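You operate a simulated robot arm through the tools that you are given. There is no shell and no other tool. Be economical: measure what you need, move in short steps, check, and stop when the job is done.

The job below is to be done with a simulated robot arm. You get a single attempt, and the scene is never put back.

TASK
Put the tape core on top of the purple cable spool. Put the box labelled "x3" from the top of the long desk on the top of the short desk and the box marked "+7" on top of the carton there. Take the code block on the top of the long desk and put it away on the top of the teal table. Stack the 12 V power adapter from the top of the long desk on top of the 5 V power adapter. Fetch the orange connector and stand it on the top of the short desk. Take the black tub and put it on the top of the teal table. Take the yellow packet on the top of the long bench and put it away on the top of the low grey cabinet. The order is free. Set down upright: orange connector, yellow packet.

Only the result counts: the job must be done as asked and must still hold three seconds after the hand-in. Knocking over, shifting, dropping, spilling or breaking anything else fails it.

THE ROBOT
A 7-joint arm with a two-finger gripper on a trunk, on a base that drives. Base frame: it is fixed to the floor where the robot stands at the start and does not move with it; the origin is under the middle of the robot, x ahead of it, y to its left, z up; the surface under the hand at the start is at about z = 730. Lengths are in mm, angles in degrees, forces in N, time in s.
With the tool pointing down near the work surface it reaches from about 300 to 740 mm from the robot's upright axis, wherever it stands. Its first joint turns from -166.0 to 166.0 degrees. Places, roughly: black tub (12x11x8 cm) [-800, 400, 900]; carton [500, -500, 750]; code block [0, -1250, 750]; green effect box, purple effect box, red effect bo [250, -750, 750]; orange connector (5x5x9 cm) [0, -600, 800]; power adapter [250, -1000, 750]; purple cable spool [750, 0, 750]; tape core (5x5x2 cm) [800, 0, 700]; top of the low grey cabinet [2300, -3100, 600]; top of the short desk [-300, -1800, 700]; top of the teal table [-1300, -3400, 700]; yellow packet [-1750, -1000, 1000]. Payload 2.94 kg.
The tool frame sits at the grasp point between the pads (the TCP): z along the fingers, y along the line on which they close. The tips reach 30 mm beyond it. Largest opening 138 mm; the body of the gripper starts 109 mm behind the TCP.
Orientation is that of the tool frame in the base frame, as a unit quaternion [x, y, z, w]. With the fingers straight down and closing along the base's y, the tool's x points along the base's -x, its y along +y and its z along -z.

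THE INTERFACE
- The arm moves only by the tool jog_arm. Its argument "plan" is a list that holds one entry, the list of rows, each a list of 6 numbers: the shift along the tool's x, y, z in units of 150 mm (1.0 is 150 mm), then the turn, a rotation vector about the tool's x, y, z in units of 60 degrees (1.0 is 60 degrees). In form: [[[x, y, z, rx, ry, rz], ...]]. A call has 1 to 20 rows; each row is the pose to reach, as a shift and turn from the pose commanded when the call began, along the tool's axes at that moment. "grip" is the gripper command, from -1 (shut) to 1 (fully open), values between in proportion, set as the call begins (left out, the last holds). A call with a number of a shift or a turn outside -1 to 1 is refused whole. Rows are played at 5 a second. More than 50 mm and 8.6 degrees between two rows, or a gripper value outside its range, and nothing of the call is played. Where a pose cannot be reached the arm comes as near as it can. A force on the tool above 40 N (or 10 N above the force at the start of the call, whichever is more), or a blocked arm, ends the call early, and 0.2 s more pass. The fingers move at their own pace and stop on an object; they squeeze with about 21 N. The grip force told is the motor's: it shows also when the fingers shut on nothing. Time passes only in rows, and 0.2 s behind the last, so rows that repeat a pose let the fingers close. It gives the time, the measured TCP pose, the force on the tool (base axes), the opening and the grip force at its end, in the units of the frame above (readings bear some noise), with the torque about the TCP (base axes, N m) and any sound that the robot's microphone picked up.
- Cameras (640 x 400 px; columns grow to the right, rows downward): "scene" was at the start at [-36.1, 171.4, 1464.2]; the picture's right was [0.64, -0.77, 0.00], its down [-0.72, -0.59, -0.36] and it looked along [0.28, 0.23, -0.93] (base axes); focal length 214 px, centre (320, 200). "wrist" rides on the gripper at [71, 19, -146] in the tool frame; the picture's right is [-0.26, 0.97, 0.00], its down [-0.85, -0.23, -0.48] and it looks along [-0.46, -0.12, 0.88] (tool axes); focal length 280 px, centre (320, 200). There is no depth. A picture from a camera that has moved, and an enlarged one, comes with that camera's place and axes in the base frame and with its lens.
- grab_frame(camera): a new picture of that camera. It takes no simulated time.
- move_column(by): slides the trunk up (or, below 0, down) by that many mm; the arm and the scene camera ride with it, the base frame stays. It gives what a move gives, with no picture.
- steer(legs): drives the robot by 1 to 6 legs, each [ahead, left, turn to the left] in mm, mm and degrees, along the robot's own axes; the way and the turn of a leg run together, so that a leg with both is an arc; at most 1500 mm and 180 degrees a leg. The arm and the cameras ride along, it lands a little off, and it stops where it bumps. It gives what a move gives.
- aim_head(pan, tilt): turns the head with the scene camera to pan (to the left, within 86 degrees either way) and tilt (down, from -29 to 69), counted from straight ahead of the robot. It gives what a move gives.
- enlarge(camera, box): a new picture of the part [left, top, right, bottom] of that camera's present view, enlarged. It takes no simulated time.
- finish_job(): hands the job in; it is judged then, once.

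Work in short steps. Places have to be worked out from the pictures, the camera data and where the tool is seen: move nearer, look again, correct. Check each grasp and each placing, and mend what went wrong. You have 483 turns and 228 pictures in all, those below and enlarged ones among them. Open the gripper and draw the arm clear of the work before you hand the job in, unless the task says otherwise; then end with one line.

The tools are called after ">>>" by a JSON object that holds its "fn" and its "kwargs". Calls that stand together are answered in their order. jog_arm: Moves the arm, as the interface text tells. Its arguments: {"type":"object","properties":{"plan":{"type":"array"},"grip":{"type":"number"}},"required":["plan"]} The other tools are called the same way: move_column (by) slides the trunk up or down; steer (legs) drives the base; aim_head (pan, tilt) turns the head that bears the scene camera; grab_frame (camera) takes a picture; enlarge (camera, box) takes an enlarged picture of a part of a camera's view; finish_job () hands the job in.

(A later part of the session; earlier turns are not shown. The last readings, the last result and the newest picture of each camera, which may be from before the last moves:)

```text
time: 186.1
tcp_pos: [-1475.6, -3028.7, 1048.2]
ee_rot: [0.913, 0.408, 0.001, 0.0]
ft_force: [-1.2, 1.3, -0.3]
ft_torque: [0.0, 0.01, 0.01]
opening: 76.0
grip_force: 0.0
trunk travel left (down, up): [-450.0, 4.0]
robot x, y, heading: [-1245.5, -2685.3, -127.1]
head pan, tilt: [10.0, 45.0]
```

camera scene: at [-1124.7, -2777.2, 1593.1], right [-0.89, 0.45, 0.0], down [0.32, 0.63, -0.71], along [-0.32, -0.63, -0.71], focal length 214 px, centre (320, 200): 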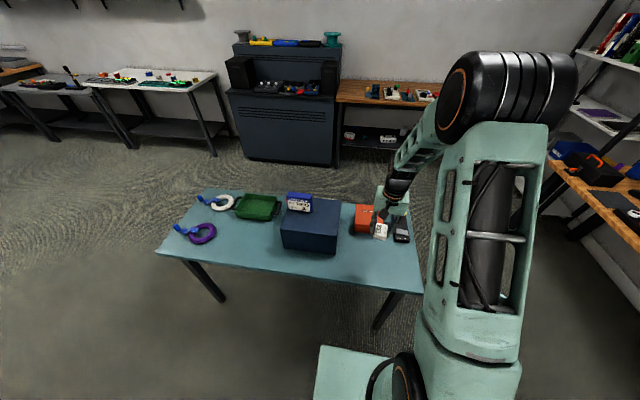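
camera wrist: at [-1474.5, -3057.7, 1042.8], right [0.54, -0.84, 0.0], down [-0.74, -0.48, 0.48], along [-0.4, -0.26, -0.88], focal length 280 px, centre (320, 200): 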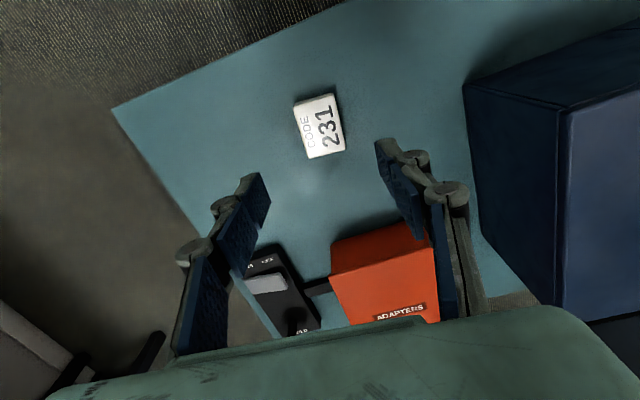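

Code block is on the teal table. Now back along the corridor, then turn to face the black tub near (−800,400).

>>> {"fn": "steer", "kwargs": {"legs": [[0, 0, 2.5], [-400, -750, 0], [-1480, 0, 0]]}}

>>> {"fn": "steer", "kwargs": {"legs": [[0, 0, -143]]}}

>>> {"fn": "aim_head", "kwargs": {"pan": 0, "tilt": 35}}

>>> {"fn": "grab_frame", "kwargs": {"camera": "scene"}}

```text
time: 200.4
tcp_pos: [-1027.5, -1059.7, 1048.0]
ee_rot: [0.9, 0.436, 0.001, 0.0]
ft_force: [0.8, -0.3, 0.6]
ft_torque: [-0.01, 0.03, 0.0]
opening: 76.0
grip_force: 0.0
trunk travel left (down, up): [-450.0, 4.0]
robot x, y, heading: [-818.0, -701.5, -123.0]
head pan, tilt: [10.0, 45.0]
```

```text
time: 206.8
tcp_pos: [-863.1, -290.9, 1048.3]
ee_rot: [-0.698, 0.716, 0.0, 0.001]
ft_force: [0.2, 0.0, -0.4]
ft_torque: [0.01, 0.0, 0.04]
opening: 75.9
grip_force: 0.1
trunk travel left (down, up): [-450.0, 4.0]
robot x, y, heading: [-818.1, -702.0, 93.6]
head pan, tilt: [10.0, 45.0]
```

```text
time: 207.5
tcp_pos: [-861.7, -291.5, 1049.0]
ee_rot: [-0.698, 0.716, 0.0, -0.001]
ft_force: [0.6, -0.5, -0.4]
ft_torque: [0.03, -0.02, -0.01]
opening: 75.8
grip_force: 0.1
trunk travel left (down, up): [-450.0, 4.0]
robot x, y, heading: [-815.6, -702.5, 93.3]
head pan, tilt: [0.0, 35.0]
```

```text
138 pictures are left
camera scene: at [-951.7, -701.3, 1607.8], right [1.0, 0.06, 0.0], down [0.03, -0.57, -0.82], along [-0.05, 0.82, -0.57], focal length 214 px, centre (320, 200)
```

scene: 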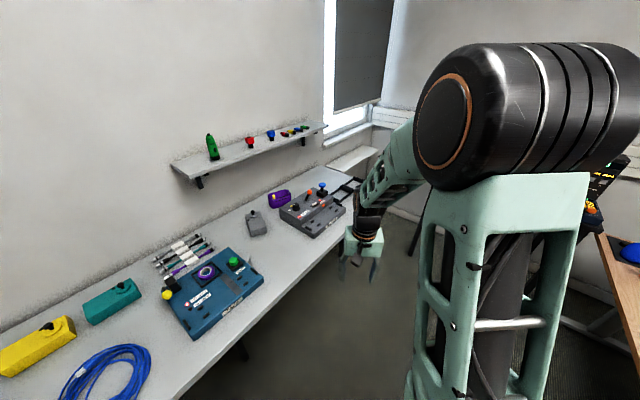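

The tub's expected place is hidden behind the arm; I use the wrist camera.

>>> {"fn": "grab_frame", "kwargs": {"camera": "wrist"}}

>>> {"fn": "enlarge", "kwargs": {"camera": "scene", "box": [300, 130, 420, 280]}}

```text
137 pictures are left
camera wrist: at [-884.4, -361.6, 1193.4], right [-0.96, 0.29, 0.0], down [0.25, 0.84, 0.48], along [0.14, 0.46, -0.88], focal length 280 px, centre (320, 200)
```

wrist: 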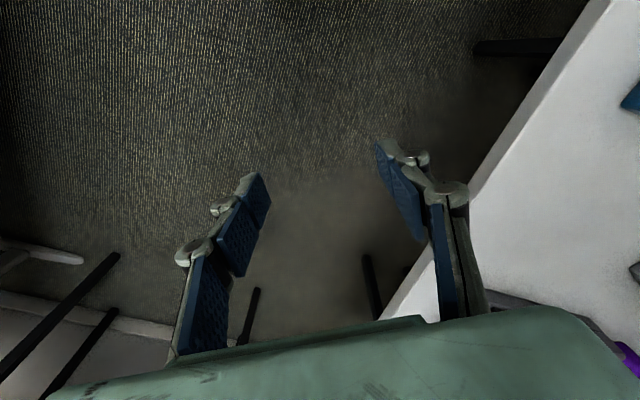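

```text
2.67 times, centred on (360, 205) of scene
camera zoom: at [-951.7, -701.3, 1607.8], right [1.0, 0.06, 0.0], down [0.03, -0.57, -0.82], along [-0.05, 0.82, -0.57], focal length 572 px, centre (213, 187)
```

zoom: 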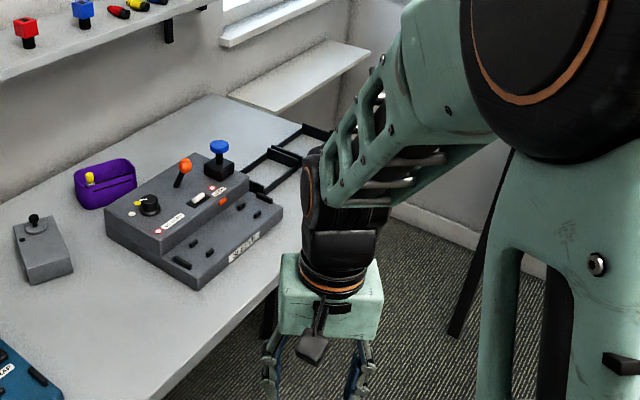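

I turn the robot right 25° so the arm no longer hides that spot.

>>> {"fn": "steer", "kwargs": {"legs": [[0, 0, -28]]}}

>>> {"fn": "grab_frame", "kwargs": {"camera": "scene"}}

```text
time: 209.3
tcp_pos: [-663.4, -318.6, 1048.3]
ee_rot: [-0.503, 0.864, 0.0, 0.0]
ft_force: [-0.4, -0.7, -0.1]
ft_torque: [-0.01, 0.04, -0.05]
opening: 75.8
grip_force: 0.1
trunk travel left (down, up): [-450.0, 4.0]
robot x, y, heading: [-816.3, -703.2, 65.5]
head pan, tilt: [0.0, 35.0]
```

```text
135 pictures are left
camera scene: at [-935.6, -637.5, 1607.8], right [0.91, -0.42, 0.0], down [-0.24, -0.52, -0.82], along [0.34, 0.74, -0.57], focal length 214 px, centre (320, 200)
```

scene: 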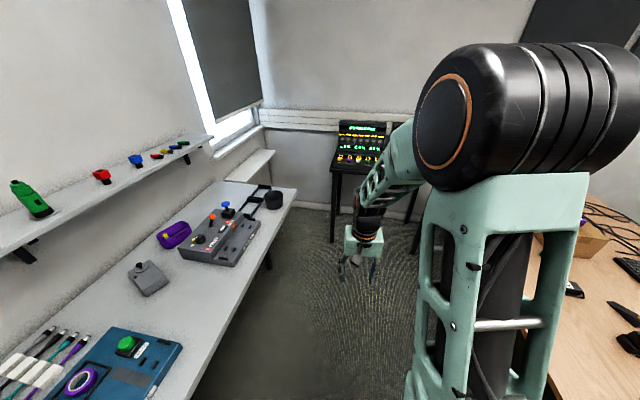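

The black tub stands at the bench's far end near (−770,383). The bench is parallel to the desk; I face it (heading 145°) and slide right.

>>> {"fn": "steer", "kwargs": {"legs": [[0, 0, 79.5], [60, -915, 0]]}}

>>> {"fn": "aim_head", "kwargs": {"pan": 0, "tilt": 50}}

>>> {"fn": "grab_frame", "kwargs": {"camera": "scene"}}

>>> {"fn": "grab_frame", "kwargs": {"camera": "wrist"}}

```text
time: 221.0
tcp_pos: [-740.0, 286.5, 1048.8]
ee_rot: [0.946, -0.325, 0.0, 0.0]
ft_force: [0.2, 0.3, -0.5]
ft_torque: [0.03, 0.0, -0.02]
opening: 75.7
grip_force: 0.1
trunk travel left (down, up): [-450.0, 4.0]
robot x, y, heading: [-382.3, 79.3, 147.1]
head pan, tilt: [0.0, 35.0]
```

```text
time: 221.7
tcp_pos: [-740.4, 284.8, 1047.0]
ee_rot: [0.946, -0.325, 0.0, 0.0]
ft_force: [-0.9, -0.9, -0.5]
ft_torque: [-0.02, -0.01, 0.0]
opening: 75.8
grip_force: 0.0
trunk travel left (down, up): [-450.0, 4.0]
robot x, y, heading: [-380.8, 79.2, 146.9]
head pan, tilt: [0.0, 50.0]
```

```text
134 pictures are left
camera scene: at [-452.4, -35.8, 1586.2], right [0.54, 0.84, 0.0], down [0.64, -0.42, -0.64], along [-0.54, 0.35, -0.77], focal length 214 px, centre (320, 200)
```

scene: 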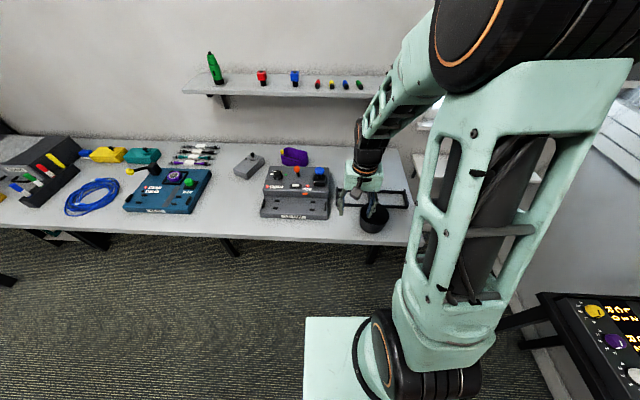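

```text
133 pictures are left
camera wrist: at [-695.8, 226.6, 1193.4], right [-0.8, -0.6, 0.0], down [-0.53, 0.7, 0.48], along [-0.29, 0.38, -0.88], focal length 280 px, centre (320, 200)
```

wrist: 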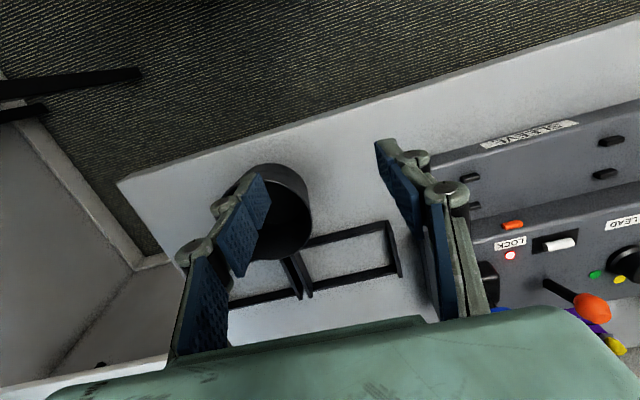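

The tub is round, open, beside a black frame at the bench end. I raise the hand and move over it for a proper view.

>>> {"fn": "jog_arm", "kwargs": {"plan": [[[0, 0, -0.3, 0, 0, 0], [-0.1, -0.1, -0.55, 0, 0, 0], [-0.25, -0.25, -0.75, 0, 0, 0], [-0.43, -0.39, -0.8, 0, 0, 0]]], "grip": 1}}

>>> {"fn": "grab_frame", "kwargs": {"camera": "wrist"}}

>>> {"fn": "enlarge", "kwargs": {"camera": "scene", "box": [320, 160, 448, 260]}}

```text
time: 222.7
tcp_pos: [-754.4, 372.2, 1170.0]
ee_rot: [0.946, -0.325, 0.001, 0.0]
ft_force: [-0.5, -0.1, 0.0]
ft_torque: [-0.03, -0.01, 0.01]
opening: 138.0
grip_force: 0.1
trunk travel left (down, up): [-450.0, 4.0]
robot x, y, heading: [-384.3, 78.8, 146.9]
head pan, tilt: [0.0, 50.0]
```

```text
132 pictures are left
camera wrist: at [-711.9, 313.8, 1314.8], right [-0.8, -0.6, 0.0], down [-0.53, 0.7, 0.47], along [-0.28, 0.38, -0.88], focal length 280 px, centre (320, 200)
```

wrist: 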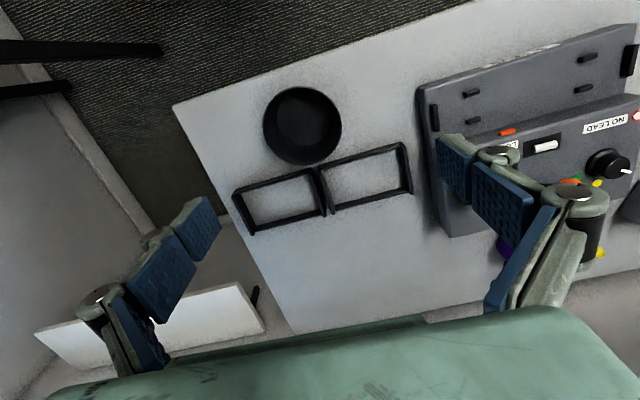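

```text
4.00 times, centred on (384, 210) of scene
camera zoom: at [-452.8, -34.9, 1586.1], right [0.54, 0.84, 0.0], down [0.64, -0.42, -0.64], along [-0.54, 0.35, -0.77], focal length 858 px, centre (64, 160)
```

zoom: 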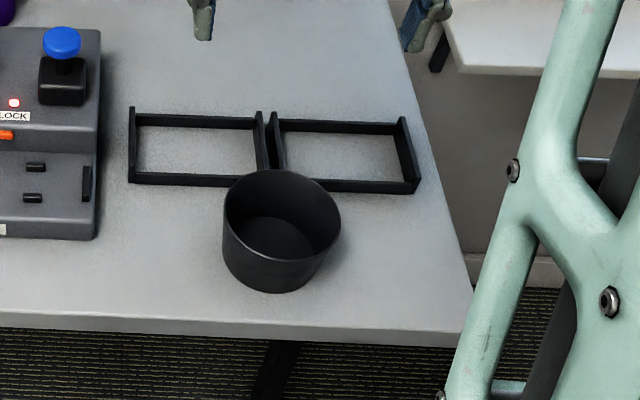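

Tub: centre ≈(−748,404), rim z≈925, ~110 mm across, bench ≈850. I centre above it with the gripper fully open and lower to a check height.

>>> {"fn": "jog_arm", "kwargs": {"plan": [[[-0.05, -0.1, 0.1, 0, 0, 0], [-0.097, -0.193, 0.3, 0, 0, 0], [-0.097, -0.193, 0.6, 0, 0, 0], [-0.097, -0.193, 0.9, 0, 0, 0], [-0.097, -0.193, 1, 0, 0, 0]]], "grip": 1}}

>>> {"fn": "grab_frame", "kwargs": {"camera": "wrist"}}

>>> {"fn": "enlarge", "kwargs": {"camera": "scene", "box": [320, 140, 448, 240]}}

```text
time: 223.9
tcp_pos: [-747.0, 405.1, 1018.5]
ee_rot: [0.946, -0.324, 0.0, -0.001]
ft_force: [0.0, 0.3, -0.3]
ft_torque: [-0.01, 0.0, -0.01]
opening: 138.0
grip_force: 0.0
trunk travel left (down, up): [-450.0, 4.0]
robot x, y, heading: [-380.9, 76.2, 147.0]
head pan, tilt: [0.0, 50.0]
```

```text
130 pictures are left
camera wrist: at [-703.1, 346.0, 1163.4], right [-0.8, -0.6, 0.0], down [-0.53, 0.7, 0.48], along [-0.29, 0.38, -0.88], focal length 280 px, centre (320, 200)
```

wrist: 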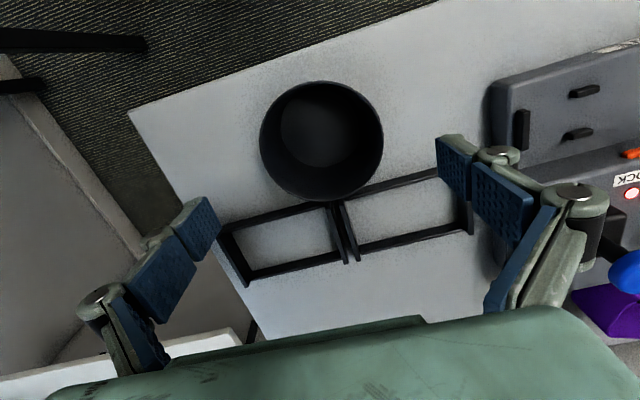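

```text
4.00 times, centred on (384, 190) of scene
camera zoom: at [-452.5, -35.7, 1586.1], right [0.54, 0.84, 0.0], down [0.64, -0.42, -0.64], along [-0.54, 0.35, -0.77], focal length 858 px, centre (64, 240)
```

zoom: 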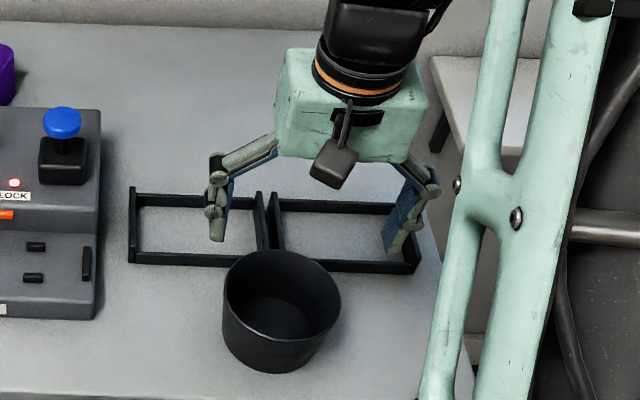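

Centred (rim z≈918). I lower to TCP z≈900 and close on the tub.

>>> {"fn": "jog_arm", "kwargs": {"plan": [[[0, 0.01, 0.25, 0, 0, 0], [0, 0.01, 0.5, 0, 0, 0], [0, 0.01, 0.7, 0, 0, 0], [0, 0.01, 0.787, 0, 0, 0], [0, 0.01, 0.787, 0, 0, 0]]]}}

>>> {"fn": "jog_arm", "kwargs": {"plan": [[[0, 0, 0, 0, 0, 0], [0, 0, 0, 0, 0, 0], [0, 0, 0, 0, 0, 0], [0, 0, 0, 0, 0, 0]]], "grip": -1}}

>>> {"fn": "grab_frame", "kwargs": {"camera": "wrist"}}

>>> {"fn": "enlarge", "kwargs": {"camera": "scene", "box": [320, 140, 448, 240]}}

```text
time: 225.1
tcp_pos: [-748.7, 402.3, 899.7]
ee_rot: [0.946, -0.326, 0.0, -0.001]
ft_force: [-0.1, -0.2, -0.2]
ft_torque: [0.0, 0.02, -0.01]
opening: 138.2
grip_force: 0.1
trunk travel left (down, up): [-450.0, 4.0]
robot x, y, heading: [-379.1, 79.2, 146.9]
head pan, tilt: [0.0, 50.0]
```

```text
time: 226.1
tcp_pos: [-749.2, 402.7, 901.5]
ee_rot: [0.946, -0.324, 0.0, -0.001]
ft_force: [0.8, 0.2, 1.2]
ft_torque: [0.02, 0.01, 0.0]
opening: 107.7
grip_force: 20.8
trunk travel left (down, up): [-450.0, 4.0]
robot x, y, heading: [-384.0, 77.3, 147.1]
head pan, tilt: [0.0, 50.0]
```

```text
128 pictures are left
camera wrist: at [-705.3, 343.2, 1045.7], right [-0.8, -0.6, 0.0], down [-0.53, 0.7, 0.48], along [-0.29, 0.38, -0.88], focal length 280 px, centre (320, 200)
```

wrist: 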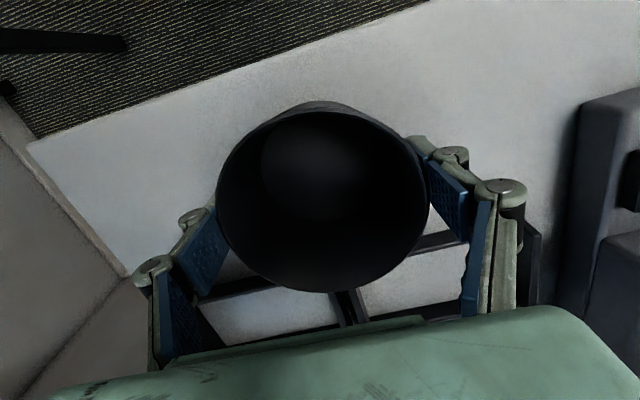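

```text
4.00 times, centred on (384, 190) of scene
camera zoom: at [-452.3, -35.7, 1586.1], right [0.54, 0.84, 0.0], down [0.64, -0.42, -0.64], along [-0.54, 0.35, -0.77], focal length 858 px, centre (64, 240)
```

zoom: 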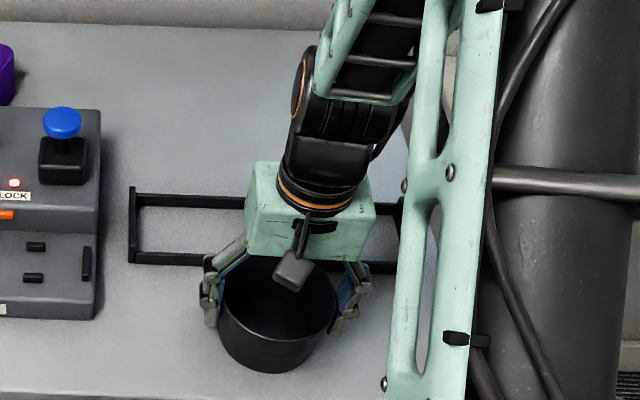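

Gripped at 107.7 mm. I lift a little and check.

>>> {"fn": "jog_arm", "kwargs": {"plan": [[[0, 0, -0.1, 0, 0, 0], [0, 0, -0.25, 0, 0, 0], [0, 0, -0.4, 0, 0, 0], [0, 0, -0.55, 0, 0, 0]]]}}

>>> {"fn": "enlarge", "kwargs": {"camera": "scene", "box": [320, 120, 448, 240]}}

```text
time: 227.1
tcp_pos: [-749.1, 401.3, 982.6]
ee_rot: [0.946, -0.324, 0.0, -0.001]
ft_force: [0.1, -0.8, -0.5]
ft_torque: [-0.01, 0.02, -0.03]
opening: 107.6
grip_force: 20.6
trunk travel left (down, up): [-450.0, 4.0]
robot x, y, heading: [-383.5, 81.2, 146.9]
head pan, tilt: [0.0, 50.0]
```

```text
3.33 times, centred on (384, 180) of scene
camera zoom: at [-452.2, -36.0, 1586.1], right [0.54, 0.84, 0.0], down [0.64, -0.42, -0.64], along [-0.54, 0.35, -0.77], focal length 715 px, centre (107, 267)
```

zoom: 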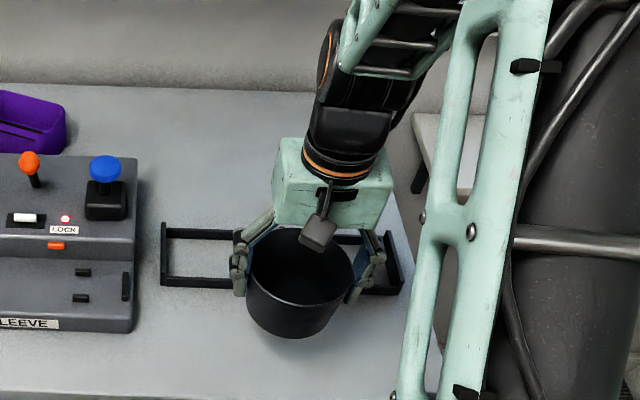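

Held securely. I raise, back off from the bench, turn left and drive to the teal table.

>>> {"fn": "jog_arm", "kwargs": {"plan": [[[0, 0, -0.3, 0, 0, 0], [0.2, 0, -0.5, 0, 0, 0], [0.45, 0, -0.6, 0, 0, 0]]]}}

>>> {"fn": "steer", "kwargs": {"legs": [[-150, 0, 0], [0, 0, 88]]}}

>>> {"fn": "aim_head", "kwargs": {"pan": 0, "tilt": 25}}

>>> {"fn": "grab_frame", "kwargs": {"camera": "scene"}}

```text
time: 227.9
tcp_pos: [-697.0, 359.6, 1074.8]
ee_rot: [0.946, -0.325, 0.0, 0.0]
ft_force: [-0.2, 0.5, -0.6]
ft_torque: [0.0, 0.0, 0.02]
opening: 107.7
grip_force: 20.8
trunk travel left (down, up): [-450.0, 4.0]
robot x, y, heading: [-382.5, 75.0, 147.1]
head pan, tilt: [0.0, 50.0]
```

```text
time: 233.1
tcp_pos: [-542.8, -314.3, 1073.5]
ee_rot: [0.902, 0.431, 0.0, 0.0]
ft_force: [0.7, 0.1, -2.1]
ft_torque: [0.05, 0.0, 0.01]
opening: 107.6
grip_force: 21.1
trunk travel left (down, up): [-450.0, 4.0]
robot x, y, heading: [-257.3, -2.7, -124.2]
head pan, tilt: [0.0, 50.0]
```

```text
time: 234.0
tcp_pos: [-543.6, -314.2, 1072.1]
ee_rot: [0.902, 0.431, 0.0, 0.0]
ft_force: [-0.9, 0.1, -0.8]
ft_torque: [0.02, -0.01, 0.03]
opening: 107.7
grip_force: 20.8
trunk travel left (down, up): [-450.0, 4.0]
robot x, y, heading: [-254.8, -4.7, -124.1]
head pan, tilt: [0.0, 25.0]
```

```text
125 pictures are left
camera scene: at [-149.7, -89.0, 1623.5], right [-0.83, 0.56, 0.0], down [0.24, 0.35, -0.91], along [-0.51, -0.75, -0.42], focal length 214 px, centre (320, 200)
```

scene: 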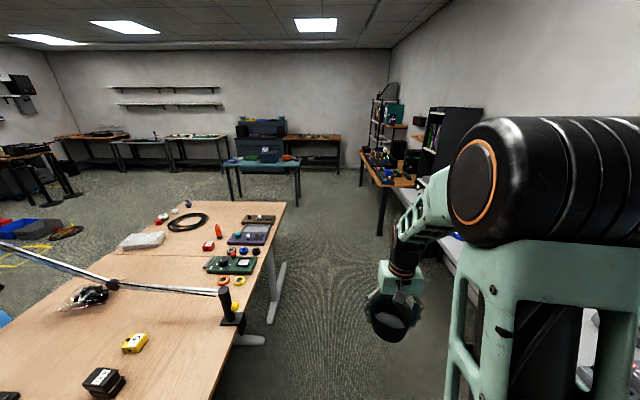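

I drive ahead in two legs and then diagonally left to a point in front of the table's free left-front part.

>>> {"fn": "steer", "kwargs": {"legs": [[1200, 0, -0.5], [1140, 0, 0], [380, 1200, 0]]}}

>>> {"fn": "aim_head", "kwargs": {"pan": 5, "tilt": 45}}

>>> {"fn": "grab_frame", "kwargs": {"camera": "scene"}}

```text
time: 255.7
tcp_pos: [-1101.6, -3220.1, 1073.5]
ee_rot: [0.906, 0.423, 0.0, 0.0]
ft_force: [-0.6, 0.5, -1.3]
ft_torque: [-0.01, 0.03, -0.01]
opening: 107.6
grip_force: 21.3
trunk travel left (down, up): [-450.0, 4.0]
robot x, y, heading: [-806.4, -2911.6, -125.2]
head pan, tilt: [0.0, 25.0]
```

```text
time: 256.6
tcp_pos: [-1101.0, -3219.8, 1073.9]
ee_rot: [0.906, 0.424, 0.001, 0.001]
ft_force: [-0.5, 0.0, -1.7]
ft_torque: [-0.01, 0.0, 0.0]
opening: 107.9
grip_force: 20.5
trunk travel left (down, up): [-450.0, 4.0]
robot x, y, heading: [-808.5, -2915.9, -125.3]
head pan, tilt: [5.0, 45.0]
```

```text
124 pictures are left
camera scene: at [-690.6, -2996.0, 1593.1], right [-0.87, 0.5, 0.0], down [0.35, 0.61, -0.71], along [-0.35, -0.61, -0.71], focal length 214 px, centre (320, 200)
```

scene: 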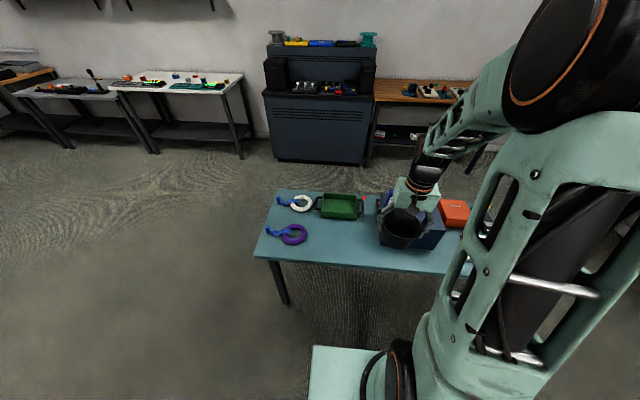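

Free spot at about (−1078,−3464), between the purple medal and the bin. I carry the tub there in two steps.

>>> {"fn": "jog_arm", "kwargs": {"plan": [[[-0.19, 0.19, 0, 0, 0, 0], [-0.38, 0.38, 0, 0, 0, 0], [-0.576, 0.579, 0, 0, 0, 0]]]}}

>>> {"fn": "jog_arm", "kwargs": {"plan": [[[-0.19, 0.19, 0, 0, 0, 0], [-0.38, 0.38, 0, 0, 0, 0], [-0.576, 0.579, 0, 0, 0, 0], [-0.576, 0.579, 0.3, 0, 0, 0], [-0.576, 0.579, 0.6, 0, 0, 0]]]}}

>>> {"fn": "grab_frame", "kwargs": {"camera": "wrist"}}

>>> {"fn": "grab_frame", "kwargs": {"camera": "scene"}}

```text
time: 257.4
tcp_pos: [-1089.4, -3343.5, 1072.7]
ee_rot: [0.906, 0.423, 0.001, 0.0]
ft_force: [0.3, -1.2, -1.1]
ft_torque: [-0.02, 0.03, 0.0]
opening: 107.6
grip_force: 20.9
trunk travel left (down, up): [-450.0, 4.0]
robot x, y, heading: [-805.3, -2914.0, -125.0]
head pan, tilt: [5.0, 45.0]
```

```text
time: 258.6
tcp_pos: [-1079.4, -3465.2, 982.9]
ee_rot: [0.906, 0.423, 0.0, 0.0]
ft_force: [0.1, -0.3, -1.3]
ft_torque: [0.03, -0.04, -0.02]
opening: 107.6
grip_force: 20.9
trunk travel left (down, up): [-450.0, 4.0]
robot x, y, heading: [-807.1, -2911.6, -124.8]
head pan, tilt: [5.0, 45.0]
```

```text
123 pictures are left
camera wrist: at [-1019.7, -3422.9, 1128.1], right [0.57, -0.82, 0.0], down [-0.72, -0.5, 0.48], along [-0.39, -0.27, -0.88], focal length 280 px, centre (320, 200)
```

wrist: 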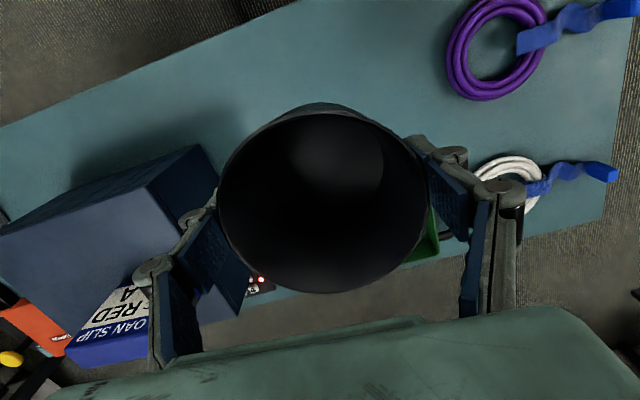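

```text
122 pictures are left
camera scene: at [-690.9, -2996.7, 1593.0], right [-0.87, 0.5, 0.0], down [0.35, 0.61, -0.71], along [-0.35, -0.61, -0.71], focal length 214 px, centre (320, 200)
```

scene: 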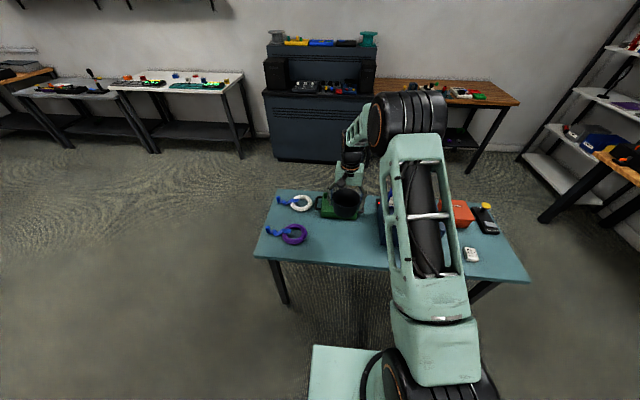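

Clear below. I lower in stages; contact expected near TCP z≈780.

>>> {"fn": "jog_arm", "kwargs": {"plan": [[[0, 0, 0.3, 0, 0, 0], [0, 0, 0.6, 0, 0, 0], [0, 0, 0.9, 0, 0, 0], [0, 0, 1, 0, 0, 0]]]}}

>>> {"fn": "enlarge", "kwargs": {"camera": "scene", "box": [260, 160, 420, 280]}}

>>> {"fn": "jog_arm", "kwargs": {"plan": [[[0, 0, 0.15, 0, 0, 0], [0, 0, 0.25, 0, 0, 0], [0, 0, 0.27, 0, 0, 0]]]}}

>>> {"fn": "jog_arm", "kwargs": {"plan": [[[0, 0, 0.013, 0, 0, 0], [0, 0, 0.026, 0, 0, 0], [0, 0, 0.04, 0, 0, 0], [0, 0, 0.05, 0, 0, 0]]]}}

```text
time: 259.6
tcp_pos: [-1078.9, -3465.0, 832.4]
ee_rot: [0.906, 0.423, 0.001, 0.0]
ft_force: [-1.0, 0.2, -0.7]
ft_torque: [-0.01, -0.01, 0.02]
opening: 107.7
grip_force: 20.9
trunk travel left (down, up): [-450.0, 4.0]
robot x, y, heading: [-805.7, -2916.6, -125.3]
head pan, tilt: [5.0, 45.0]
```

```text
3.33 times, centred on (340, 220) of scene
camera zoom: at [-690.7, -2996.2, 1593.0], right [-0.87, 0.5, 0.0], down [0.35, 0.61, -0.71], along [-0.35, -0.61, -0.71], focal length 715 px, centre (253, 133)
```

zoom: 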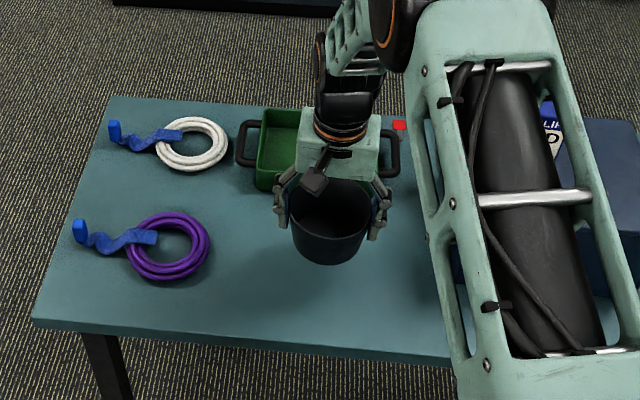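

```text
time: 260.4
tcp_pos: [-1077.8, -3464.8, 793.5]
ee_rot: [0.906, 0.424, 0.0, 0.0]
ft_force: [0.0, 1.7, -0.4]
ft_torque: [-0.01, 0.03, 0.0]
opening: 107.2
grip_force: 21.5
trunk travel left (down, up): [-450.0, 4.0]
robot x, y, heading: [-805.6, -2916.3, -124.9]
head pan, tilt: [5.0, 45.0]
```

```text
time: 261.4
tcp_pos: [-1078.7, -3464.8, 783.7]
ee_rot: [0.906, 0.424, 0.0, 0.001]
ft_force: [0.0, 0.4, -1.7]
ft_torque: [0.01, -0.02, 0.0]
opening: 107.2
grip_force: 20.7
trunk travel left (down, up): [-450.0, 4.0]
robot x, y, heading: [-810.2, -2913.5, -125.3]
head pan, tilt: [5.0, 45.0]
```

>>> {"fn": "jog_arm", "kwargs": {"plan": [[[0, 0, 0.013, 0, 0, 0], [0, 0, 0.026, 0, 0, 0], [0, 0, 0.04, 0, 0, 0], [0, 0, 0.05, 0, 0, 0]]]}}

```text
time: 262.4
tcp_pos: [-1079.1, -3463.7, 777.3]
ee_rot: [0.906, 0.423, 0.0, 0.001]
ft_force: [1.7, -0.4, -0.6]
ft_torque: [0.0, -0.02, 0.03]
opening: 107.1
grip_force: 21.0
trunk travel left (down, up): [-450.0, 4.0]
robot x, y, heading: [-806.5, -2918.5, -125.0]
head pan, tilt: [5.0, 45.0]
```

>>> {"fn": "jog_arm", "kwargs": {"plan": [[[0, 0, 0.01, 0, 0, 0], [0, 0, 0.02, 0, 0, 0], [0, 0, 0.03, 0, 0, 0], [0, 0, 0.04, 0, 0, 0]]]}}

>>> {"fn": "enlarge", "kwargs": {"camera": "scene", "box": [310, 180, 374, 220]}}

```text
time: 263.4
tcp_pos: [-1078.1, -3463.6, 772.5]
ee_rot: [0.906, 0.424, 0.0, 0.0]
ft_force: [1.0, 0.2, -1.3]
ft_torque: [0.02, -0.03, 0.0]
opening: 107.0
grip_force: 20.9
trunk travel left (down, up): [-450.0, 4.0]
robot x, y, heading: [-807.9, -2912.9, -125.1]
head pan, tilt: [5.0, 45.0]
```

```text
10.00 times, centred on (342, 200) of scene
camera zoom: at [-690.6, -2996.0, 1593.0], right [-0.87, 0.5, 0.0], down [0.35, 0.61, -0.71], along [-0.35, -0.61, -0.71], focal length 2145 px, centre (100, 200)
```

zoom: 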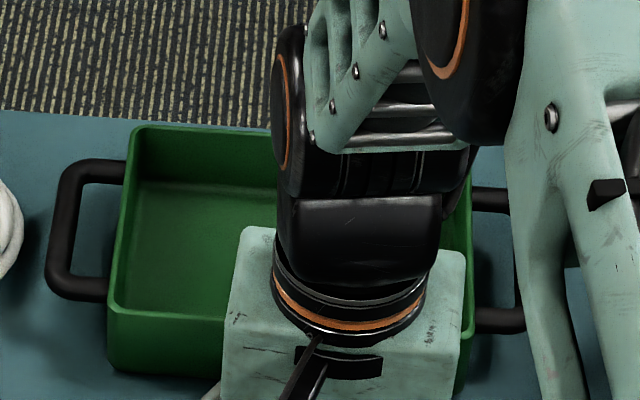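

>>> {"fn": "enlarge", "kwargs": {"camera": "scene", "box": [300, 190, 396, 250]}}

```text
6.67 times, centred on (348, 220) of scene
camera zoom: at [-690.6, -2996.0, 1593.0], right [-0.87, 0.5, 0.0], down [0.35, 0.61, -0.71], along [-0.35, -0.61, -0.71], focal length 1430 px, centre (133, 67)
```

zoom: 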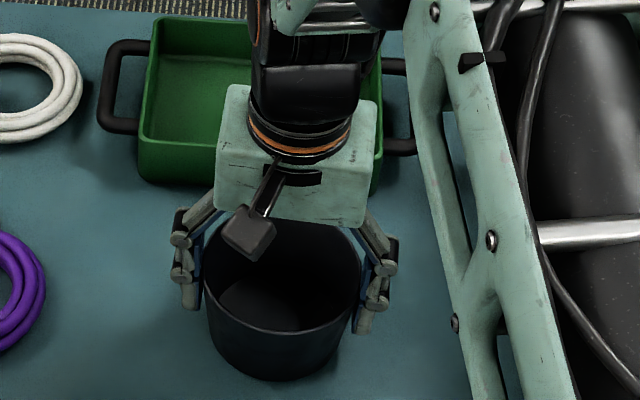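

Continue slowly down.

>>> {"fn": "jog_arm", "kwargs": {"plan": [[[0, 0, 0.01, 0, 0, 0], [0, 0, 0.02, 0, 0, 0], [0, 0, 0.03, 0, 0, 0], [0, 0, 0.04, 0, 0, 0]]]}}

```text
time: 264.4
tcp_pos: [-1078.9, -3466.1, 770.1]
ee_rot: [0.906, 0.423, -0.003, 0.002]
ft_force: [-1.2, 3.5, 26.2]
ft_torque: [-0.02, -0.15, -0.07]
opening: 107.4
grip_force: 21.1
trunk travel left (down, up): [-450.0, 4.0]
robot x, y, heading: [-808.0, -2911.3, -124.6]
head pan, tilt: [5.0, 45.0]
```

Contact at 26 N. I ease 2 mm, open fully, and lift.

>>> {"fn": "jog_arm", "kwargs": {"plan": [[[0, 0, -0.013, 0, 0, 0], [0, 0, -0.02, 0, 0, 0], [0, 0, -0.02, 0, 0, 0]]]}}

>>> {"fn": "jog_arm", "kwargs": {"plan": [[[0, 0, 0, 0, 0, 0], [0, 0, 0, 0, 0, 0], [0, 0, 0, 0, 0, 0], [0, 0, -0.2, 0, 0, 0], [0, 0, -0.5, 0, 0, 0], [0, 0, -0.8, 0, 0, 0], [0, 0, -1, 0, 0, 0]]], "grip": 1}}

>>> {"fn": "grab_frame", "kwargs": {"camera": "wrist"}}

```text
time: 265.2
tcp_pos: [-1077.6, -3464.6, 770.2]
ee_rot: [0.906, 0.424, -0.002, 0.0]
ft_force: [-2.2, -2.1, 15.6]
ft_torque: [-0.29, 0.18, -0.04]
opening: 107.3
grip_force: 21.5
trunk travel left (down, up): [-450.0, 4.0]
robot x, y, heading: [-806.8, -2912.8, -124.6]
head pan, tilt: [5.0, 45.0]
```

```text
time: 266.8
tcp_pos: [-1076.5, -3465.7, 920.6]
ee_rot: [0.906, 0.424, 0.002, 0.0]
ft_force: [-0.3, 0.5, 1.1]
ft_torque: [0.01, 0.01, -0.01]
opening: 137.7
grip_force: 0.1
trunk travel left (down, up): [-450.0, 4.0]
robot x, y, heading: [-809.4, -2915.5, -124.8]
head pan, tilt: [5.0, 45.0]
```

```text
118 pictures are left
camera wrist: at [-1016.8, -3422.6, 1065.6], right [0.57, -0.82, 0.0], down [-0.72, -0.5, 0.47], along [-0.39, -0.27, -0.88], focal length 280 px, centre (320, 200)
```

wrist: 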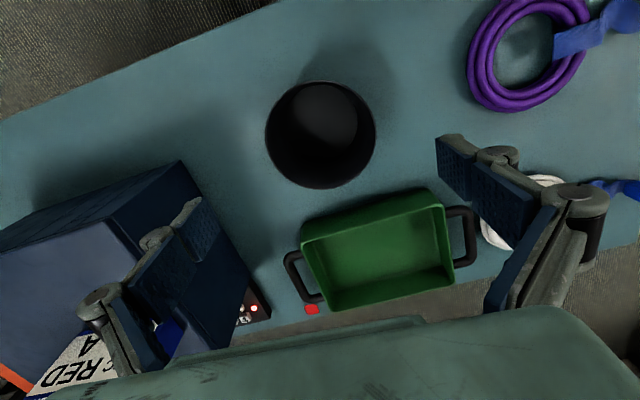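

Tub placed. Now to the yellow packet on the long bench: I raise the hand, back out to the corridor, and turn to face the bench.

>>> {"fn": "jog_arm", "kwargs": {"plan": [[[0.1, 0, -0.3, 0, 0, 0], [0.3, 0, -0.55, 0, 0, 0], [0.5, 0, -0.8, 0, 0, 0], [0.7, 0, -1, 0, 0, 0]]], "grip": 0.3}}

>>> {"fn": "steer", "kwargs": {"legs": [[-380, -1200, 0], [-660, 0, 0], [0, 0, -90]]}}

>>> {"fn": "aim_head", "kwargs": {"pan": 0, "tilt": 35}}

>>> {"fn": "grab_frame", "kwargs": {"camera": "scene"}}

```text
time: 267.8
tcp_pos: [-1009.6, -3381.0, 1070.6]
ee_rot: [0.906, 0.423, -0.001, 0.0]
ft_force: [0.4, 0.1, -0.3]
ft_torque: [-0.04, 0.04, 0.01]
opening: 89.6
grip_force: 0.1
trunk travel left (down, up): [-450.0, 4.0]
robot x, y, heading: [-806.8, -2914.3, -124.9]
head pan, tilt: [5.0, 45.0]
```

```text
time: 285.7
tcp_pos: [-1654.8, -1162.1, 1069.4]
ee_rot: [0.938, -0.346, 0.0, 0.0]
ft_force: [0.2, -0.7, 0.1]
ft_torque: [0.02, 0.01, 0.01]
opening: 89.5
grip_force: 0.1
trunk travel left (down, up): [-450.0, 4.0]
robot x, y, heading: [-1188.0, -1369.9, 144.4]
head pan, tilt: [5.0, 45.0]
```

```text
time: 286.4
tcp_pos: [-1654.5, -1163.0, 1069.9]
ee_rot: [0.938, -0.347, 0.0, 0.0]
ft_force: [-0.3, -0.2, 0.5]
ft_torque: [0.01, -0.01, -0.02]
opening: 89.4
grip_force: 0.0
trunk travel left (down, up): [-450.0, 4.0]
robot x, y, heading: [-1192.9, -1369.3, 144.3]
head pan, tilt: [0.0, 35.0]
```

```text
117 pictures are left
camera scene: at [-1273.1, -1475.0, 1607.8], right [0.58, 0.81, 0.0], down [0.47, -0.33, -0.82], along [-0.67, 0.48, -0.57], focal length 214 px, centre (320, 200)
```

scene: 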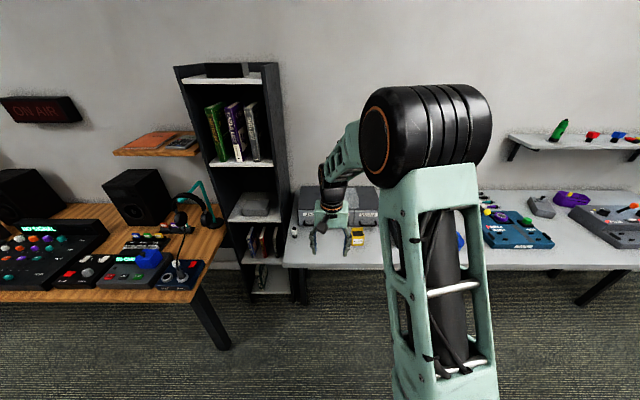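

A small yellow item by the bench edge is visible; enlarge, and a wrist picture.

>>> {"fn": "enlarge", "kwargs": {"camera": "scene", "box": [280, 170, 408, 270]}}

>>> {"fn": "grab_frame", "kwargs": {"camera": "wrist"}}

```text
4.00 times, centred on (344, 220) of scene
camera zoom: at [-1273.1, -1475.0, 1607.8], right [0.58, 0.81, 0.0], down [0.47, -0.33, -0.82], along [-0.67, 0.48, -0.57], focal length 858 px, centre (224, 120)
```

zoom: 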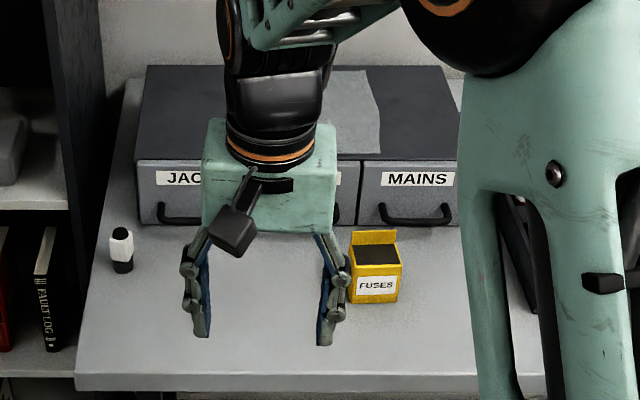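

```text
115 pictures are left
camera wrist: at [-1613.4, -1222.7, 1215.2], right [-0.83, -0.56, 0.0], down [-0.49, 0.73, 0.48], along [-0.27, 0.39, -0.88], focal length 280 px, centre (320, 200)
```

wrist: 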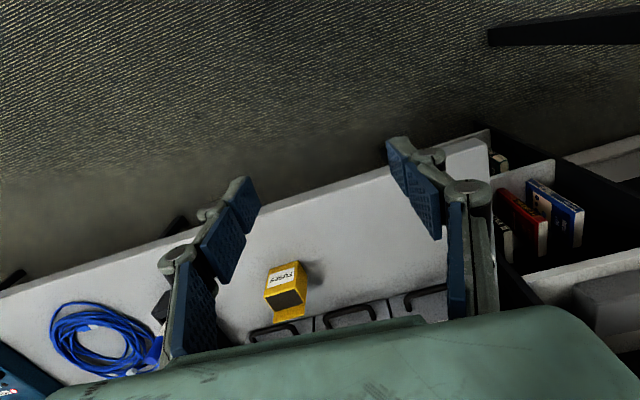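

The "FUSES" packet stands near (−1757,−910), open at the top. I approach 200 mm and look from above.

>>> {"fn": "steer", "kwargs": {"legs": [[200, -50, 0]]}}

>>> {"fn": "grab_frame", "kwargs": {"camera": "wrist"}}

>>> {"fn": "aim_head", "kwargs": {"pan": 0, "tilt": 50}}

>>> {"fn": "grab_frame", "kwargs": {"camera": "scene"}}

```text
time: 288.1
tcp_pos: [-1789.2, -1002.1, 1069.7]
ee_rot: [0.937, -0.348, 0.0, 0.0]
ft_force: [0.0, 0.2, -0.6]
ft_torque: [-0.01, -0.01, -0.01]
opening: 89.4
grip_force: 0.1
trunk travel left (down, up): [-450.0, 4.0]
robot x, y, heading: [-1325.8, -1211.5, 144.1]
head pan, tilt: [0.0, 35.0]
```

```text
114 pictures are left
camera wrist: at [-1748.0, -1062.2, 1215.0], right [-0.83, -0.56, 0.0], down [-0.49, 0.73, 0.48], along [-0.27, 0.39, -0.88], focal length 280 px, centre (320, 200)
```

wrist: 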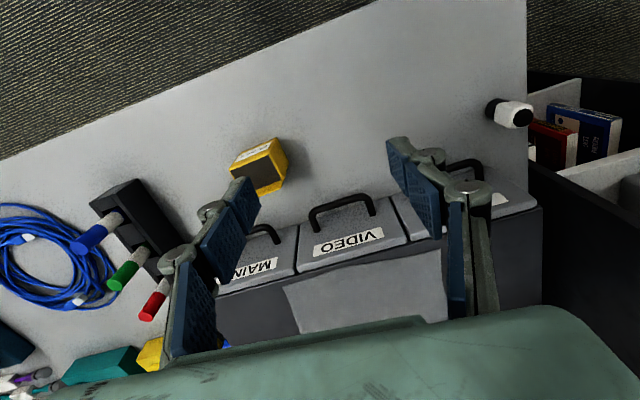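

```text
time: 288.8
tcp_pos: [-1787.8, -1002.1, 1070.1]
ee_rot: [0.937, -0.348, 0.0, 0.0]
ft_force: [-0.9, 0.3, -0.4]
ft_torque: [-0.02, -0.01, -0.01]
opening: 89.6
grip_force: 0.1
trunk travel left (down, up): [-450.0, 4.0]
robot x, y, heading: [-1323.9, -1209.9, 143.8]
head pan, tilt: [0.0, 50.0]
```

```text
113 pictures are left
camera scene: at [-1399.2, -1322.2, 1586.2], right [0.59, 0.81, 0.0], down [0.62, -0.45, -0.64], along [-0.52, 0.38, -0.77], focal length 214 px, centre (320, 200)
```

scene: 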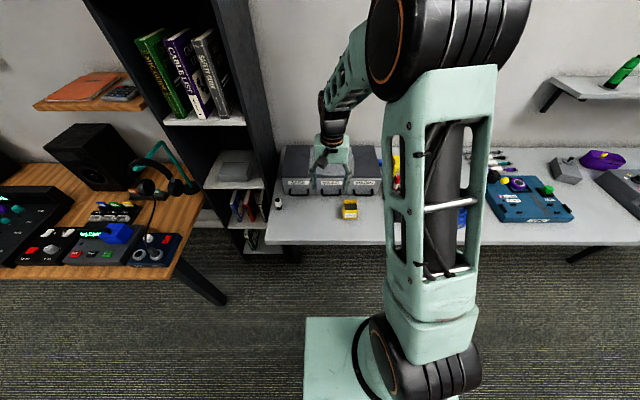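

I move the hand above the packet and lower slightly for a closer look.

>>> {"fn": "jog_arm", "kwargs": {"plan": [[[-0.1, -0.25, 0, 0, 0, 0], [-0.2, -0.45, 0, 0, 0, 0], [-0.287, -0.607, 0.1, 0, 0, 0], [-0.287, -0.607, 0.4, 0, 0, 0]]]}}

>>> {"fn": "grab_frame", "kwargs": {"camera": "wrist"}}

>>> {"fn": "enlarge", "kwargs": {"camera": "scene", "box": [300, 170, 396, 240]}}

```text
time: 289.8
tcp_pos: [-1763.1, -902.1, 1010.7]
ee_rot: [0.938, -0.348, 0.0, 0.0]
ft_force: [-0.6, 0.6, -0.5]
ft_torque: [-0.01, -0.02, 0.0]
opening: 89.7
grip_force: 0.1
trunk travel left (down, up): [-450.0, 4.0]
robot x, y, heading: [-1325.4, -1211.6, 144.2]
head pan, tilt: [0.0, 50.0]
```

```text
112 pictures are left
camera wrist: at [-1722.0, -962.4, 1155.8], right [-0.83, -0.56, 0.0], down [-0.49, 0.73, 0.48], along [-0.27, 0.39, -0.88], focal length 280 px, centre (320, 200)
```

wrist: 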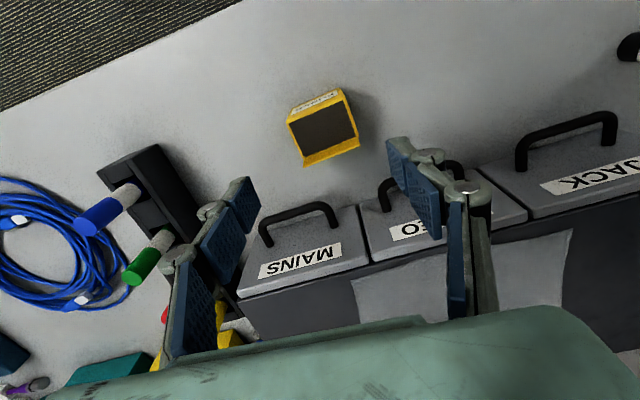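

```text
5.71 times, centred on (348, 205) of scene
camera zoom: at [-1399.8, -1321.9, 1586.1], right [0.59, 0.81, 0.0], down [0.62, -0.45, -0.64], along [-0.52, 0.38, -0.77], focal length 1226 px, centre (160, 171)
```

zoom: 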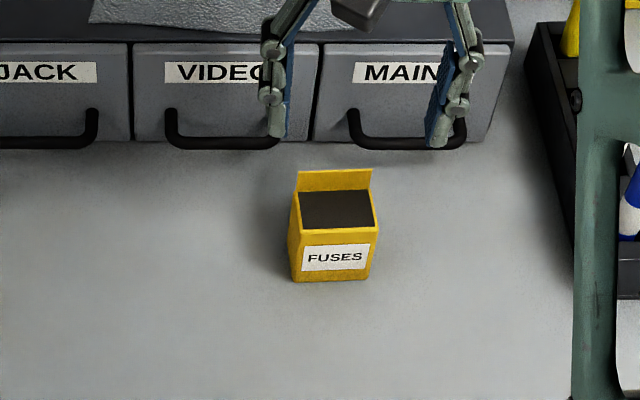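

Packet: about 50×36 mm, top z≈912, turned ~7° from the gripper. I rotate, centre and lower.

>>> {"fn": "jog_arm", "kwargs": {"plan": [[[0.064, 0.033, 0.1, 0, 0, -0.113], [0.064, 0.033, 0.3, 0, 0, -0.113], [0.064, 0.033, 0.5, 0, 0, -0.113]]]}}

>>> {"fn": "grab_frame", "kwargs": {"camera": "wrist"}}

>>> {"fn": "enlarge", "kwargs": {"camera": "scene", "box": [300, 170, 396, 240]}}

```text
time: 290.6
tcp_pos: [-1758.9, -913.7, 935.3]
ee_rot: [0.956, -0.292, 0.0, 0.0]
ft_force: [0.6, -0.2, 0.0]
ft_torque: [-0.01, 0.02, 0.0]
opening: 89.5
grip_force: 0.0
trunk travel left (down, up): [-450.0, 4.0]
robot x, y, heading: [-1324.3, -1210.3, 144.1]
head pan, tilt: [0.0, 50.0]
```

```text
110 pictures are left
camera wrist: at [-1710.6, -969.1, 1080.7], right [-0.76, -0.65, 0.0], down [-0.58, 0.67, 0.48], along [-0.31, 0.36, -0.88], focal length 280 px, centre (320, 200)
```

wrist: 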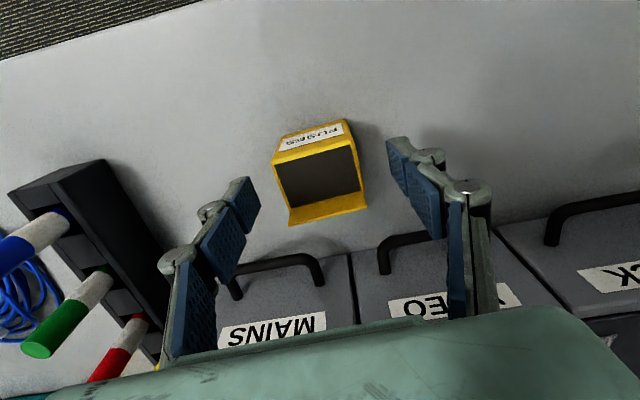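

```text
5.71 times, centred on (348, 205) of scene
camera zoom: at [-1399.5, -1322.0, 1586.1], right [0.59, 0.81, 0.0], down [0.62, -0.45, -0.64], along [-0.52, 0.38, -0.77], focal length 1226 px, centre (160, 171)
```

zoom: 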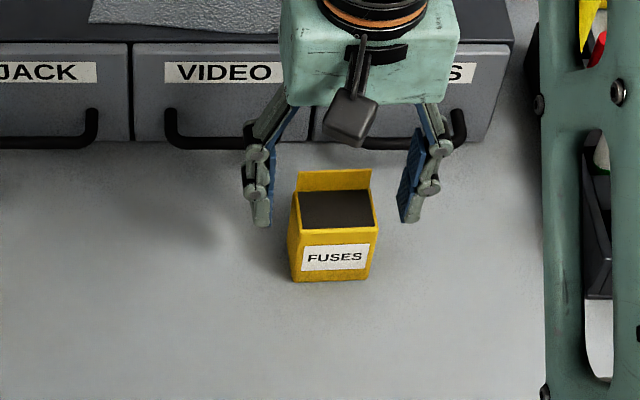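

Aligned. I lower to z≈893 and close.

>>> {"fn": "jog_arm", "kwargs": {"plan": [[[0, 0, 0.15, 0, 0, 0], [0, 0, 0.28, 0, 0, 0], [0, 0, 0.28, 0, 0, 0]]]}}

>>> {"fn": "jog_arm", "kwargs": {"plan": [[[0, 0, 0, 0, 0, 0], [0, 0, 0, 0, 0, 0], [0, 0, 0, 0, 0, 0], [0, 0, 0, 0, 0, 0]]], "grip": -1}}

>>> {"fn": "jog_arm", "kwargs": {"plan": [[[0, 0, -0.1, 0, 0, 0], [0, 0, -0.25, 0, 0, 0], [0, 0, -0.4, 0, 0, 0]]]}}

>>> {"fn": "grab_frame", "kwargs": {"camera": "wrist"}}

>>> {"fn": "enlarge", "kwargs": {"camera": "scene", "box": [300, 150, 396, 220]}}

```text
time: 291.4
tcp_pos: [-1757.6, -915.5, 893.8]
ee_rot: [0.956, -0.293, 0.0, 0.0]
ft_force: [0.5, 0.7, -0.5]
ft_torque: [-0.02, -0.04, 0.0]
opening: 89.8
grip_force: 0.1
trunk travel left (down, up): [-450.0, 4.0]
robot x, y, heading: [-1321.0, -1211.4, 144.1]
head pan, tilt: [0.0, 50.0]
```

```text
time: 292.4
tcp_pos: [-1758.2, -914.9, 893.0]
ee_rot: [0.956, -0.293, 0.0, 0.0]
ft_force: [0.2, 0.4, 0.5]
ft_torque: [0.04, 0.0, 0.03]
opening: 54.6
grip_force: 20.9
trunk travel left (down, up): [-450.0, 4.0]
robot x, y, heading: [-1320.3, -1209.9, 144.1]
head pan, tilt: [0.0, 50.0]
```

```text
time: 293.2
tcp_pos: [-1756.8, -915.1, 953.4]
ee_rot: [0.956, -0.292, 0.0, 0.0]
ft_force: [-0.1, 1.1, -0.5]
ft_torque: [-0.01, -0.01, 0.02]
opening: 54.8
grip_force: 20.9
trunk travel left (down, up): [-450.0, 4.0]
robot x, y, heading: [-1322.9, -1211.8, 144.1]
head pan, tilt: [0.0, 50.0]
```

```text
108 pictures are left
camera wrist: at [-1709.7, -970.4, 1099.3], right [-0.76, -0.65, 0.0], down [-0.58, 0.67, 0.48], along [-0.31, 0.36, -0.88], focal length 280 px, centre (320, 200)
```

wrist: 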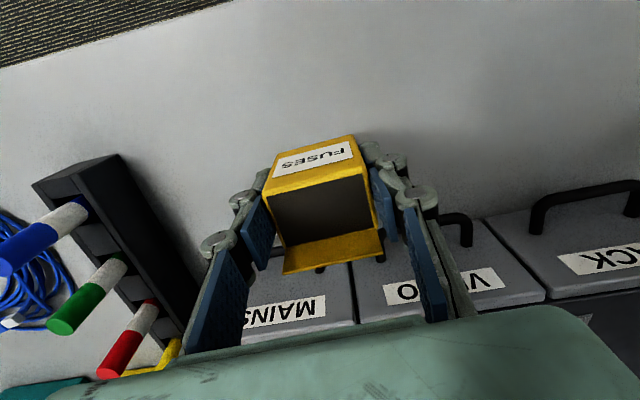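

```text
5.71 times, centred on (348, 185) of scene
camera zoom: at [-1398.9, -1322.4, 1586.1], right [0.59, 0.81, 0.0], down [0.62, -0.45, -0.64], along [-0.52, 0.38, -0.77], focal length 1226 px, centre (160, 286)
```

zoom: 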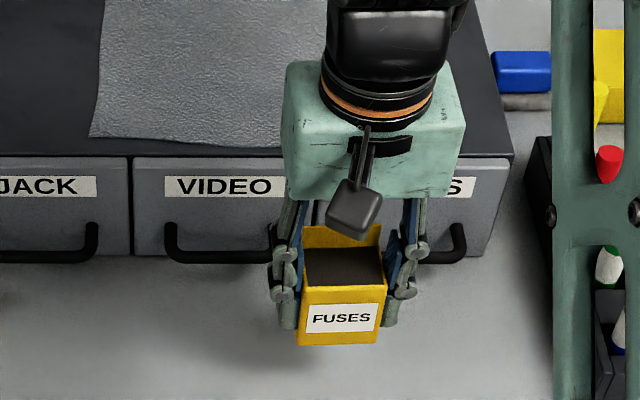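

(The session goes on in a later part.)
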